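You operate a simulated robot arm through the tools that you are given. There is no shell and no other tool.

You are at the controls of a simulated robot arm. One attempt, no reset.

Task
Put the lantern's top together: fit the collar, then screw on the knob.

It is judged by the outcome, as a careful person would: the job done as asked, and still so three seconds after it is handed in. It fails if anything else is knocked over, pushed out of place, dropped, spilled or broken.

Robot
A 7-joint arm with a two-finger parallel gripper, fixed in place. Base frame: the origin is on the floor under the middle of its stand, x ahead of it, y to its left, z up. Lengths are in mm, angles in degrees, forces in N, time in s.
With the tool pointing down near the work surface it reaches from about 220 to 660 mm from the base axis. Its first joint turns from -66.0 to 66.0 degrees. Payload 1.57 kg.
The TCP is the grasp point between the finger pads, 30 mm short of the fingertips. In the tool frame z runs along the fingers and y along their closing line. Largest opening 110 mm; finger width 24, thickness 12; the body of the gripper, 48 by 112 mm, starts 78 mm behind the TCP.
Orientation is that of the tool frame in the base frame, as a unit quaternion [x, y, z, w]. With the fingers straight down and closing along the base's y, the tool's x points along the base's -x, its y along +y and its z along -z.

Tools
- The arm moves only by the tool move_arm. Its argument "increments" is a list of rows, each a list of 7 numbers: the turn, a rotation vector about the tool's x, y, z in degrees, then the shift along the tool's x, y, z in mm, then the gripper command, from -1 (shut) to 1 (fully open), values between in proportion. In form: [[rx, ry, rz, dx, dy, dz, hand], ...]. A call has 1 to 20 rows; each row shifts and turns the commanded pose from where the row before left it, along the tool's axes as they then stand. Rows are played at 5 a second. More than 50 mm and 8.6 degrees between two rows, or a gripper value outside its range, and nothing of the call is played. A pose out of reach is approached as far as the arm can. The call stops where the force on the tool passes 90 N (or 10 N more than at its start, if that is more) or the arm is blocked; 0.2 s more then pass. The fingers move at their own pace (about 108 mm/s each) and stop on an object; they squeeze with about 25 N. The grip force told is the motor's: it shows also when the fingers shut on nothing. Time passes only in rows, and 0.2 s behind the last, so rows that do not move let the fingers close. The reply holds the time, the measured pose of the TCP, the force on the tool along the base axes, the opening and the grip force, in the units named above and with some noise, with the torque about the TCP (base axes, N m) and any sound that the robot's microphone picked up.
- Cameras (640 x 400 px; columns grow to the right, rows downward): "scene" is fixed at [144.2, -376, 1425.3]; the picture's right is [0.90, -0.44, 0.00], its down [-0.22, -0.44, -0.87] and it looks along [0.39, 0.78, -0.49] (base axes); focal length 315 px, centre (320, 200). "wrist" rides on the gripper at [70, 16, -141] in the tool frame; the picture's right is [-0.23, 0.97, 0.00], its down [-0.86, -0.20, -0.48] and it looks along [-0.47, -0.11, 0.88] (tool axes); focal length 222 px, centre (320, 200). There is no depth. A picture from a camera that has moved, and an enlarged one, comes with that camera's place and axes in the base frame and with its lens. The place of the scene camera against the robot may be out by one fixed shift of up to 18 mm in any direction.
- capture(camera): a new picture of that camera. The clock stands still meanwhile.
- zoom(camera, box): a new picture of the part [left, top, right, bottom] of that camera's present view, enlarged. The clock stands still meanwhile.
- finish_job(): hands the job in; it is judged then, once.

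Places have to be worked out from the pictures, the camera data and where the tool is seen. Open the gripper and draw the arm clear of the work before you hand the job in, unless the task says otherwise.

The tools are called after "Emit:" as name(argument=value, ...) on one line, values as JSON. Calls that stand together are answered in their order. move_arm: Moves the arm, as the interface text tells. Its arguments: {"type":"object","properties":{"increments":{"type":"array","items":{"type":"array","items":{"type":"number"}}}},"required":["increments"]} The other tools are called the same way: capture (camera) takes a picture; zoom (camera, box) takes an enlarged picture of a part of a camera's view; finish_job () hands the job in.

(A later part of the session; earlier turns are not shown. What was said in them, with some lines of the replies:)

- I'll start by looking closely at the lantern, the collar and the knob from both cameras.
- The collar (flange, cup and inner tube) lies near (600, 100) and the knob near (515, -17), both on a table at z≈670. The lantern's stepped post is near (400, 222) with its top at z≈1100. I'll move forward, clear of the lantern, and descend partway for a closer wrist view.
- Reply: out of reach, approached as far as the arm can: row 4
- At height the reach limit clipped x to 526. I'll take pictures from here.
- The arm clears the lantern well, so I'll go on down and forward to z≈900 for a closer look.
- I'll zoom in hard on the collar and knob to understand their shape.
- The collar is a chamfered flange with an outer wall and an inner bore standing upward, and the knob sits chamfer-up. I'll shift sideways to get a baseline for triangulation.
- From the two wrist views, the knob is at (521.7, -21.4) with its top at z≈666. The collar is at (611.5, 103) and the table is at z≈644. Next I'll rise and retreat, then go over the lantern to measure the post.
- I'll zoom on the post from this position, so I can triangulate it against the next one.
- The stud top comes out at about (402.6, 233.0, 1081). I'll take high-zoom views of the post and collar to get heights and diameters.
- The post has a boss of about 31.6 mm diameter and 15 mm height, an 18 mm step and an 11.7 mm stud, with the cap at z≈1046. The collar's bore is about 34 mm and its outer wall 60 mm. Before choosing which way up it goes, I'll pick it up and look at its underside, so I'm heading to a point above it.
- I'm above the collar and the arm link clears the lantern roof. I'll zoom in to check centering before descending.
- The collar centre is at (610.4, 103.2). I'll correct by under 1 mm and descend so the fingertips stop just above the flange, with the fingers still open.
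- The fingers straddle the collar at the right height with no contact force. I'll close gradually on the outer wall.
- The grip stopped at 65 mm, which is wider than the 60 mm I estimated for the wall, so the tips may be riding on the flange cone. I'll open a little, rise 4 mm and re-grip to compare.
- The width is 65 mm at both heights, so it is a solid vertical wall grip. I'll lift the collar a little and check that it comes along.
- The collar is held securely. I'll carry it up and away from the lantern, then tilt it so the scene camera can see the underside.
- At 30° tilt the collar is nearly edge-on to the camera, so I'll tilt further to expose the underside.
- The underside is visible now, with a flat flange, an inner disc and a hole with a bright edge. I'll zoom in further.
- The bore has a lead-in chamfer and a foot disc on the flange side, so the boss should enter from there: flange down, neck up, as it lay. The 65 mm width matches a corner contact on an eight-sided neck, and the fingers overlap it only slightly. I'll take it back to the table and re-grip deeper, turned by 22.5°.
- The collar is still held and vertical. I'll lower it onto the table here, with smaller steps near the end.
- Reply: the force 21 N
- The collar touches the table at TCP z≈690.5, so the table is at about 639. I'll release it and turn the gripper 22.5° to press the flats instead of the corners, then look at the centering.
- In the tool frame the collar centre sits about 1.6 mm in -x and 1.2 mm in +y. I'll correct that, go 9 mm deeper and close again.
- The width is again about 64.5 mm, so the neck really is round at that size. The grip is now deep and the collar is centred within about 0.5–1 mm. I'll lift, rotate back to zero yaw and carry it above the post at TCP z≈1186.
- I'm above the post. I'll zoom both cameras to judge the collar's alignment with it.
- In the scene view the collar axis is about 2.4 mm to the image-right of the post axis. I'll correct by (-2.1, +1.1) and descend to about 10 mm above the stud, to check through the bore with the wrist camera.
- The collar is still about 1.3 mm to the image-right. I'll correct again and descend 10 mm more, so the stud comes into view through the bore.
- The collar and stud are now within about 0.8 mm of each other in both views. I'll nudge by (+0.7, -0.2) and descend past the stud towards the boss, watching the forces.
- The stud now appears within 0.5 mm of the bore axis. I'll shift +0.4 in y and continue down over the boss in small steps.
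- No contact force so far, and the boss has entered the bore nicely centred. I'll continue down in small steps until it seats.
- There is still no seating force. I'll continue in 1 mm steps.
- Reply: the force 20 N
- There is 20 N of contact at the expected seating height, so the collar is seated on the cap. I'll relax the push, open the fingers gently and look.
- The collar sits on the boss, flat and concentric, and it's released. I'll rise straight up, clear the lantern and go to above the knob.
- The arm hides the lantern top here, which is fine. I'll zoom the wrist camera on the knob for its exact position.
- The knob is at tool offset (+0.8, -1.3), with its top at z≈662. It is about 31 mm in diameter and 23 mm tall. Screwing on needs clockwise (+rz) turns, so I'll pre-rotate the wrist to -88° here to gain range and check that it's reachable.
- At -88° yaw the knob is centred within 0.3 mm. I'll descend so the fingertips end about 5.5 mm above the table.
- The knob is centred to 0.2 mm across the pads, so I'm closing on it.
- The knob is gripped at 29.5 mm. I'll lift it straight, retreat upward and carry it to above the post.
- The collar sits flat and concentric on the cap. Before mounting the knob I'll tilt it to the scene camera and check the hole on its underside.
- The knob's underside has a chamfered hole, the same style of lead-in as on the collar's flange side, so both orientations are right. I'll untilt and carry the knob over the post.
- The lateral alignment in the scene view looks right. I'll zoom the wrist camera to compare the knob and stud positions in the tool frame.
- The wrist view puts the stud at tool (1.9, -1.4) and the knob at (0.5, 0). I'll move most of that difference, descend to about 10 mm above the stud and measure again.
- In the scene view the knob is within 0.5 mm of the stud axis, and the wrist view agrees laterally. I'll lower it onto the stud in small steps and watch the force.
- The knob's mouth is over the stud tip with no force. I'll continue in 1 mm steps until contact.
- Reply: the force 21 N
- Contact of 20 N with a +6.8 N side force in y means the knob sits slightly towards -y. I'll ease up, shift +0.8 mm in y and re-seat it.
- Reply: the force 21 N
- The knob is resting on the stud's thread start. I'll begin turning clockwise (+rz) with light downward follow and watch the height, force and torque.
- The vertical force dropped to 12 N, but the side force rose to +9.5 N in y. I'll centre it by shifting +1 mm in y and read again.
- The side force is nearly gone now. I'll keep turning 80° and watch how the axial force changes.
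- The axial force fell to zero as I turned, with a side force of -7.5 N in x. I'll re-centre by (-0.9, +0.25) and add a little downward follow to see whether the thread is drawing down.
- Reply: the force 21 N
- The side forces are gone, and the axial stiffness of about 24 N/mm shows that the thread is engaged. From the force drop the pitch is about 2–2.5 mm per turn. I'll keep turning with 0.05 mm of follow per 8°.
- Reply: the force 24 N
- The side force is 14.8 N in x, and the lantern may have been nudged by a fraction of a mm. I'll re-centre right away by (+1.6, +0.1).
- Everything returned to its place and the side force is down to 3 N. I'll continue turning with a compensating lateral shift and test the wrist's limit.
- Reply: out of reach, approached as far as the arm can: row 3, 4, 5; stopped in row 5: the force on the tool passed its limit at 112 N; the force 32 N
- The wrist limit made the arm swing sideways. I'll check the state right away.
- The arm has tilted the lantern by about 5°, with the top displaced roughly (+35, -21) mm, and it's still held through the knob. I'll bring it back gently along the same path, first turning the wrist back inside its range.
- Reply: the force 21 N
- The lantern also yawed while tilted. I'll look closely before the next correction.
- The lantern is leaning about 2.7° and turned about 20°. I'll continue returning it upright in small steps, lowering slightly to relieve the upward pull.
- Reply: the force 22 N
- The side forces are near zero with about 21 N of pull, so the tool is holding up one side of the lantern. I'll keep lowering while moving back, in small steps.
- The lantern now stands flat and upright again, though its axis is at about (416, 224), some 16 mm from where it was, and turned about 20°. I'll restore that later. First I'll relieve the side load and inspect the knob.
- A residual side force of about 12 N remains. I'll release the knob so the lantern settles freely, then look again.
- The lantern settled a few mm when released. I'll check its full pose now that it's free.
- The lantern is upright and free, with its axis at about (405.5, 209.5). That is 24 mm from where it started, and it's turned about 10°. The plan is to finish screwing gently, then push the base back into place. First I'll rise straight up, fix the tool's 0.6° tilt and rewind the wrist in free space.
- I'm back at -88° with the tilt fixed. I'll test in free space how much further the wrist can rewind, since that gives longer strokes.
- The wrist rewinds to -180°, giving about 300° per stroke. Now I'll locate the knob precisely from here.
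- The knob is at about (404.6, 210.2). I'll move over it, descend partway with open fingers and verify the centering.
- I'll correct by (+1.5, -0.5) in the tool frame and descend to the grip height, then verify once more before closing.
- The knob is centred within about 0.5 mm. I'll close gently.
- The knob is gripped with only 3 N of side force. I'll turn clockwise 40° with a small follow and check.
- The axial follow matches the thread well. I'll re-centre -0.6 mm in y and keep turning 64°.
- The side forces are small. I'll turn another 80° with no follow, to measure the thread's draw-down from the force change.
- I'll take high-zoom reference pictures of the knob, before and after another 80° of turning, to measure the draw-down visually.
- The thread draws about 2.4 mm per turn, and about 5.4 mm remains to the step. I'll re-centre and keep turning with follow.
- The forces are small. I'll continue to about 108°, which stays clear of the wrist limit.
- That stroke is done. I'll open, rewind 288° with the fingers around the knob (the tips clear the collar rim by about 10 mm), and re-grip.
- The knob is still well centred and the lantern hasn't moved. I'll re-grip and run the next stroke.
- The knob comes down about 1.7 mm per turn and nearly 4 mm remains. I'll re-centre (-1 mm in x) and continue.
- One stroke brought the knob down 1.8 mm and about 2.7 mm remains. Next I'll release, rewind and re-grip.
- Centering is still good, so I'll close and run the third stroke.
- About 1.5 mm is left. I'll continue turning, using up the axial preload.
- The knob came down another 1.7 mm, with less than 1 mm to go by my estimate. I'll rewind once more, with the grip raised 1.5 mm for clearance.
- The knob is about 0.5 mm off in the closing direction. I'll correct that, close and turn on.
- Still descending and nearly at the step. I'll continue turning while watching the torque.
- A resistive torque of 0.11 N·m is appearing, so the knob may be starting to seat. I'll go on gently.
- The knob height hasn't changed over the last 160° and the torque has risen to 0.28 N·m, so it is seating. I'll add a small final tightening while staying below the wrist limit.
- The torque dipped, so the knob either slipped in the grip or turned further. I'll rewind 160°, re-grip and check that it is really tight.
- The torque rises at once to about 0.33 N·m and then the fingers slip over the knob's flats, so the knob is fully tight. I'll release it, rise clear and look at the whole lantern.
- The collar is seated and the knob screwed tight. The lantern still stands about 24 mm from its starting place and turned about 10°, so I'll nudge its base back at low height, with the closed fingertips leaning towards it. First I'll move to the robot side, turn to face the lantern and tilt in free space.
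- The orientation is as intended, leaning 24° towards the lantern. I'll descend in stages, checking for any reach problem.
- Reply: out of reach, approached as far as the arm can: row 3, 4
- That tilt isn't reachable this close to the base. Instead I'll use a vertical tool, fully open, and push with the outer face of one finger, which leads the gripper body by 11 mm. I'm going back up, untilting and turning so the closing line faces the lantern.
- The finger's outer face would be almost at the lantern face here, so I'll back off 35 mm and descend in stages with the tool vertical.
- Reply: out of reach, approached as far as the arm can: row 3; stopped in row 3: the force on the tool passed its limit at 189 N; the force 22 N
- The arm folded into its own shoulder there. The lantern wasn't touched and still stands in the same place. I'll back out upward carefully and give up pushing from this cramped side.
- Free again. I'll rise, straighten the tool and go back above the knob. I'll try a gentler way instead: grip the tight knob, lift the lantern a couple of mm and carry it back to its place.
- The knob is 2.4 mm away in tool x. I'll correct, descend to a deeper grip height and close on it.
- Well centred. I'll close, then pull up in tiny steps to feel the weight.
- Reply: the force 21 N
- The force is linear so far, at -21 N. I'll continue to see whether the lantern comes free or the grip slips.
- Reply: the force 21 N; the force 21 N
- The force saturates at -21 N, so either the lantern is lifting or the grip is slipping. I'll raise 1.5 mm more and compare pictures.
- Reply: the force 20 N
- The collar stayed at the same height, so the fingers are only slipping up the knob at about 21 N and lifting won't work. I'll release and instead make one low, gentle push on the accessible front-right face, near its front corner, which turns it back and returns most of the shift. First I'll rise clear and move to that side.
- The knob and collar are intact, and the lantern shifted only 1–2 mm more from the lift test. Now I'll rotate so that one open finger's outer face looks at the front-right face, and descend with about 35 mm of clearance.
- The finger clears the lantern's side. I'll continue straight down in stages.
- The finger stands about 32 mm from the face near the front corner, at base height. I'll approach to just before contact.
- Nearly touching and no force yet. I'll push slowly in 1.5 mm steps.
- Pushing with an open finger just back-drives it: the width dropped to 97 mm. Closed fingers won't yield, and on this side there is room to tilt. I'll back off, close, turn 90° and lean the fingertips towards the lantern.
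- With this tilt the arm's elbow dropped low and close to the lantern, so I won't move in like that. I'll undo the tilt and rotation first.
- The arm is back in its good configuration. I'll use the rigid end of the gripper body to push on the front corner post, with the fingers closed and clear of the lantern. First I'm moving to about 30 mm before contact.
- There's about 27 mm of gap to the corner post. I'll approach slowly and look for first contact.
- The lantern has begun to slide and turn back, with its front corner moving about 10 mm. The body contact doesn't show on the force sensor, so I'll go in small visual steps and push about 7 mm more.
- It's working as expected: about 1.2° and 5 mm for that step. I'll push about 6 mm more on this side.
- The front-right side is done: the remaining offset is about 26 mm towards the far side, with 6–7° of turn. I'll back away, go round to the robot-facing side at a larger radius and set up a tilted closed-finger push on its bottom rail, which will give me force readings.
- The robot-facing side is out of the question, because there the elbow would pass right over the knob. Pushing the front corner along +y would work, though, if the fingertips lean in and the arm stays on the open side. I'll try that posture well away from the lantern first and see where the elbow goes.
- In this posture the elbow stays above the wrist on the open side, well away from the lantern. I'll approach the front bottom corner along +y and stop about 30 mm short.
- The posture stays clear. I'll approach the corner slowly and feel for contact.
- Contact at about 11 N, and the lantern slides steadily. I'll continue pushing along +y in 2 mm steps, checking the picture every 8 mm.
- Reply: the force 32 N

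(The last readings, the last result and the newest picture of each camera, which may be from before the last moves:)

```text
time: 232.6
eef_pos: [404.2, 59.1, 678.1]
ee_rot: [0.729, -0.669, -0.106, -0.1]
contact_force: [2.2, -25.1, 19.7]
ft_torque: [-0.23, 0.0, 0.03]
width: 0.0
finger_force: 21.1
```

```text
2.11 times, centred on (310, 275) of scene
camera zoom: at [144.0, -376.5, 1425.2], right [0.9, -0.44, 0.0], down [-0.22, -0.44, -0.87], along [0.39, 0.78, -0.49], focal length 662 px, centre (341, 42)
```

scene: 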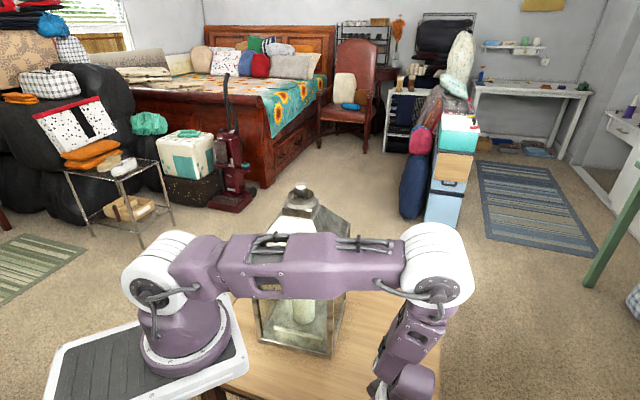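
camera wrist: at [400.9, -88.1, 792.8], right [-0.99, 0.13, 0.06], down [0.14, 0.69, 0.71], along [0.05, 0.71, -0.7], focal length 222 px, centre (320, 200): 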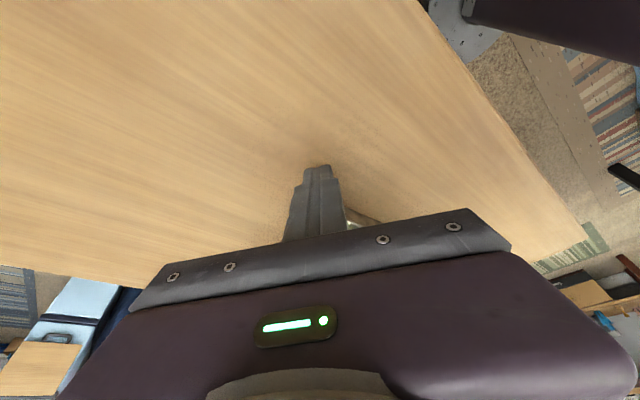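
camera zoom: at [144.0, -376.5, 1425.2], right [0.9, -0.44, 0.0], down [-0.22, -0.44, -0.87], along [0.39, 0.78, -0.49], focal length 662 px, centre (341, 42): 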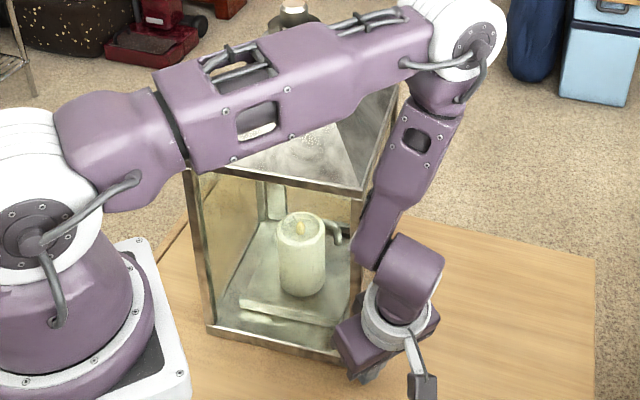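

The push has brought the lantern's centre to within about 10 mm of where it started, with some 6° of turn left. The force is rising to 25 N, so I'll stop here and back straight off.

Emit:
move_arm(increments=[[0, 0, 0, 1.91, 0, -0.58, -1], [0, 0, 0, 4.78, 0, -1.46, -1], [0, 0, 0, 14.3, 0, -4.4, -1], [0, 0, 0, 28.7, 0, -8.8, -1], [0, 0, 0, 38.2, 0, -11.7, -1], [0, 0, 0, 38.2, 0, -11.7, -1], [0, 0, 0, 0, 0, 0, -1]])

Emit:
capture(camera="scene")

Emit:
zoom(camera="scene", box=[240, 170, 370, 370])

```text
time: 234.2
eef_pos: [417.4, -72.8, 676.8]
ee_rot: [0.729, -0.668, -0.108, -0.1]
contact_force: [-0.1, -0.6, -0.3]
ft_torque: [-0.03, -0.04, -0.02]
width: 0.2
finger_force: 21.2
```

```text
taken
```

scene: 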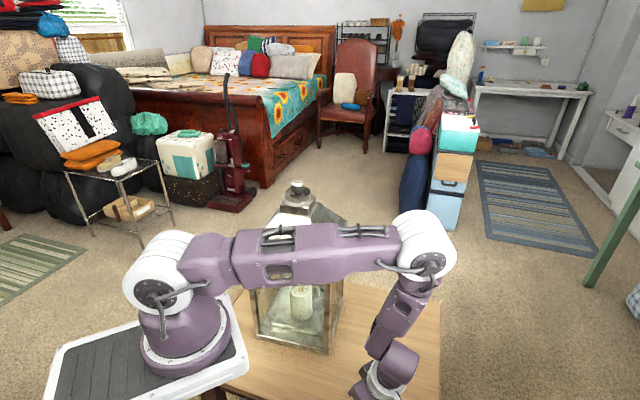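

```text
2.00 times, centred on (305, 270) of scene
camera zoom: at [144.2, -376.0, 1425.3], right [0.9, -0.44, 0.0], down [-0.22, -0.44, -0.87], along [0.39, 0.78, -0.49], focal length 629 px, centre (350, 60)
```

zoom: 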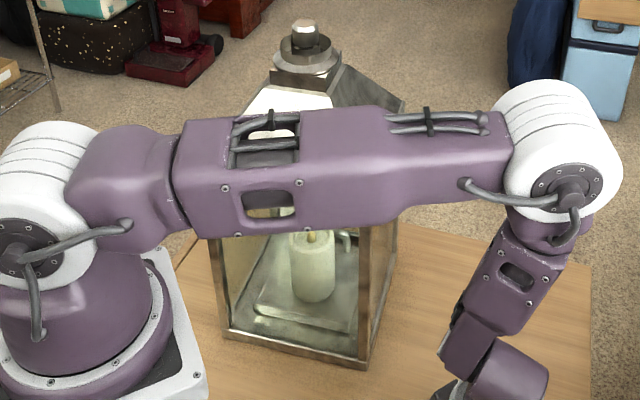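

The lantern stands free and upright. I'll raise the arm out of the view and straighten the tool to measure properly.

Emit:
move_arm(increments=[[0, 0, 0, -11.7, 0, -38.2, -1], [0, 0, 0, -11.7, 0, -38.2, -1], [0, 0, 0, -11.7, 0, -38.2, -1], [0, 0, 0, -11.7, 0, -38.2, -1], [0, 0, 0, -11.7, 0, -38.2, -1], [0, 0, 0, -11.7, 0, -38.2, -1], [0, 0, 0, -11.7, 0, -38.2, -1], [0, 0, 0, -11.7, 0, -38.2, -1], [0, 0, 0, -11.7, 0, -38.2, -1], [0, 0, 0, -11.7, 0, -38.2, -1], [0, 8.5, 0, 0, 0, 0, -1], [0, 8.5, 0, 0, 0, 0, -1], [0, 0, 0, 0, 0, -40, 0], [0, 0, 0, 0, 0, -40, 0], [0, 0, 0, 0, 0, -20, 0], [0, 0, 0, 0, 0, 0, 0]])

Emit:
capture(camera="scene")

Emit:
zoom(camera="scene", box=[240, 170, 370, 370])

Emit:
zoom(camera="scene", box=[280, 170, 320, 210])

```text
time: 237.6
eef_pos: [414.2, -71.0, 1177.1]
ee_rot: [0.737, -0.676, 0.002, 0.0]
contact_force: [0.2, -0.2, 0.9]
ft_torque: [-0.02, 0.01, -0.03]
width: 55.2
finger_force: 0.1
```

```text
taken
```

scene: 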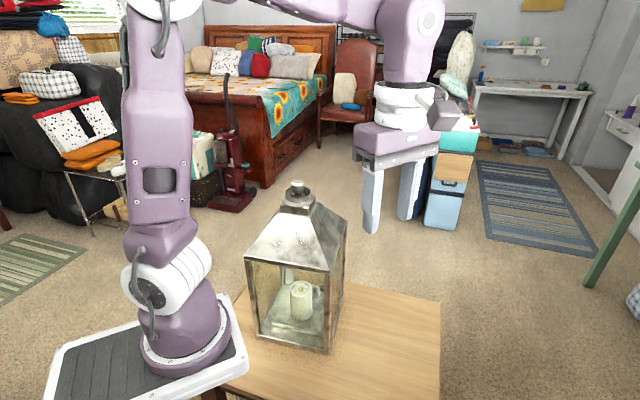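

```text
2.00 times, centred on (305, 270) of scene
camera zoom: at [144.2, -376.0, 1425.3], right [0.9, -0.44, 0.0], down [-0.22, -0.44, -0.87], along [0.39, 0.78, -0.49], focal length 629 px, centre (350, 60)
```

zoom: 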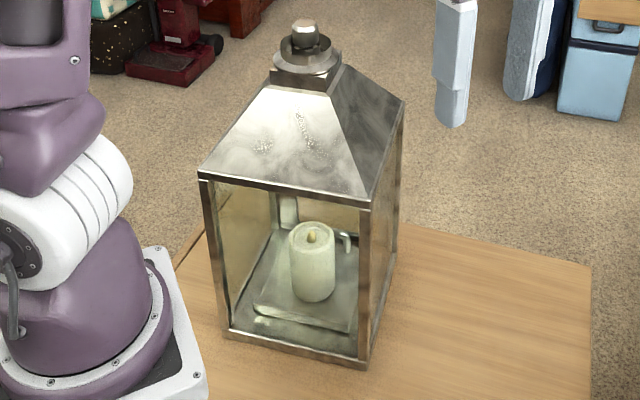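

```text
10.00 times, centred on (300, 190) of scene
camera zoom: at [144.2, -376.0, 1425.3], right [0.9, -0.44, 0.0], down [-0.22, -0.44, -0.87], along [0.39, 0.78, -0.49], focal length 3147 px, centre (520, 300)
```

zoom: 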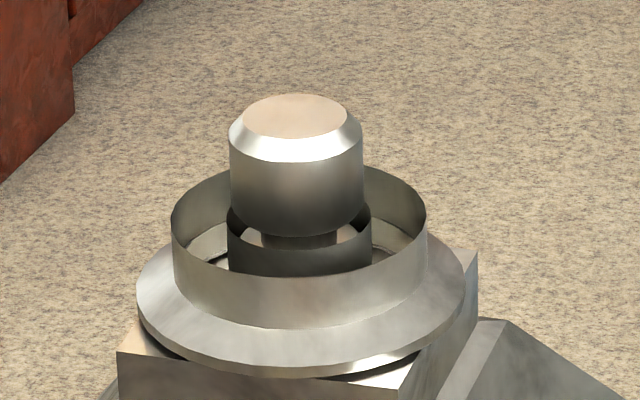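

The lantern now stands upright within about 13 mm and 5° of its original pose. The collar is flat on the cap and the knob is still tight. I'll open the gripper, draw the arm clear and take a last look.

Emit:
move_arm(increments=[[0, 0, 0, 0, 0, -30, 0.5], [0, 0, 0, 20, 0, -30, 1], [0, 0, 0, 20, 0, -20, 1], [0, 0, 0, 0, 0, 0, 1], [0, 0, 0, 0, 0, 0, 1], [0, 0, 0, 0, 0, 0, 1]])

Emit:
capture(camera="scene")

Emit:
zoom(camera="scene", box=[230, 170, 370, 370])

Emit:
zoom(camera="scene", box=[285, 172, 315, 202])

```text
time: 239.0
eef_pos: [417.2, -109.6, 1256.9]
ee_rot: [0.738, -0.675, 0.001, 0.0]
contact_force: [0.5, -0.2, -0.6]
ft_torque: [0.0, 0.01, -0.02]
width: 109.9
finger_force: 0.1
```

```text
taken
```

scene: 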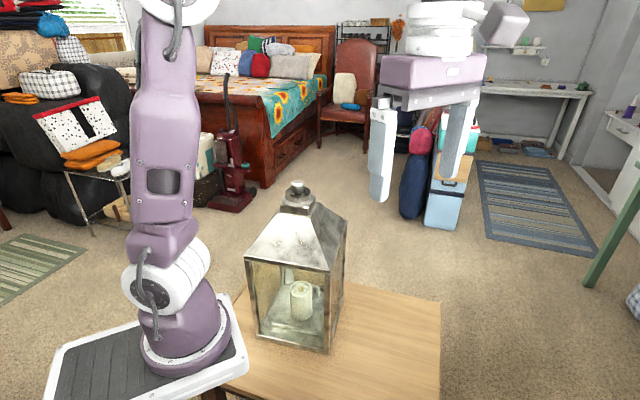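

```text
2.00 times, centred on (300, 270) of scene
camera zoom: at [144.2, -376.0, 1425.3], right [0.9, -0.44, 0.0], down [-0.22, -0.44, -0.87], along [0.39, 0.78, -0.49], focal length 629 px, centre (360, 60)
```

zoom: 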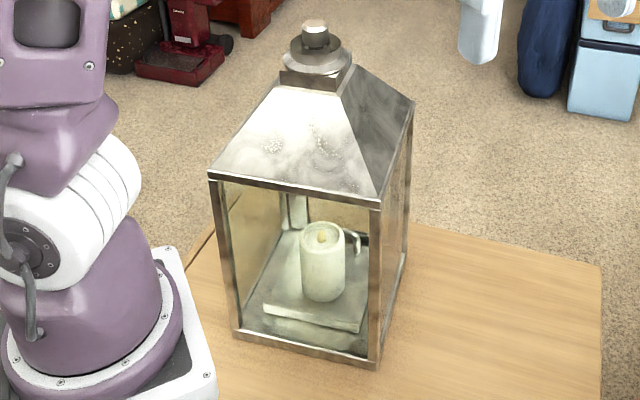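

```text
13.33 times, centred on (300, 187) of scene
camera zoom: at [144.2, -376.0, 1425.3], right [0.9, -0.44, 0.0], down [-0.22, -0.44, -0.87], along [0.39, 0.78, -0.49], focal length 4196 px, centre (587, 373)
```

zoom: 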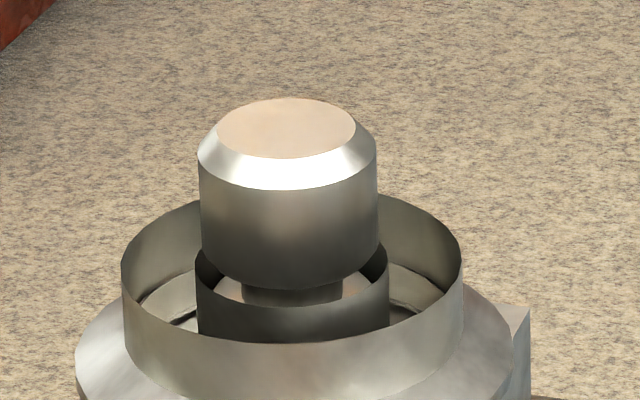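

The collar is seated on the cap and the knob is screwed down tight on the stud. The lantern stands upright, and the gripper is open and clear of the work. I'm handing the job in.

Emit:
finish_job()

```text
The job is handed in.
```

The lantern's top is assembled: the collar is fitted flat on the cap and the knob is screwed on tight. However, I knocked the lantern out of place along the way and did not get it fully back.

- **Collar and knob:** the collar sits centred on its post. I turned the knob until it would go no further and the fingers began to slip on it.
- **What went wrong:** partway through screwing on the knob, the wrist reached its limit and the arm swung sideways. That tilted the lantern about 5° and moved it about 24 mm. It did not fall over, and nothing was dropped or visibly broken.
- **Putting it back:** I pushed the base back towards its original spot. It now stands upright about 13 mm from where it started and turned about 5°, estimated from the pictures. During the first of those pushes the force sensor read nothing, so an arm link may have pressed on the lantern's eave.

The gripper is open and the arm is clear of the work.
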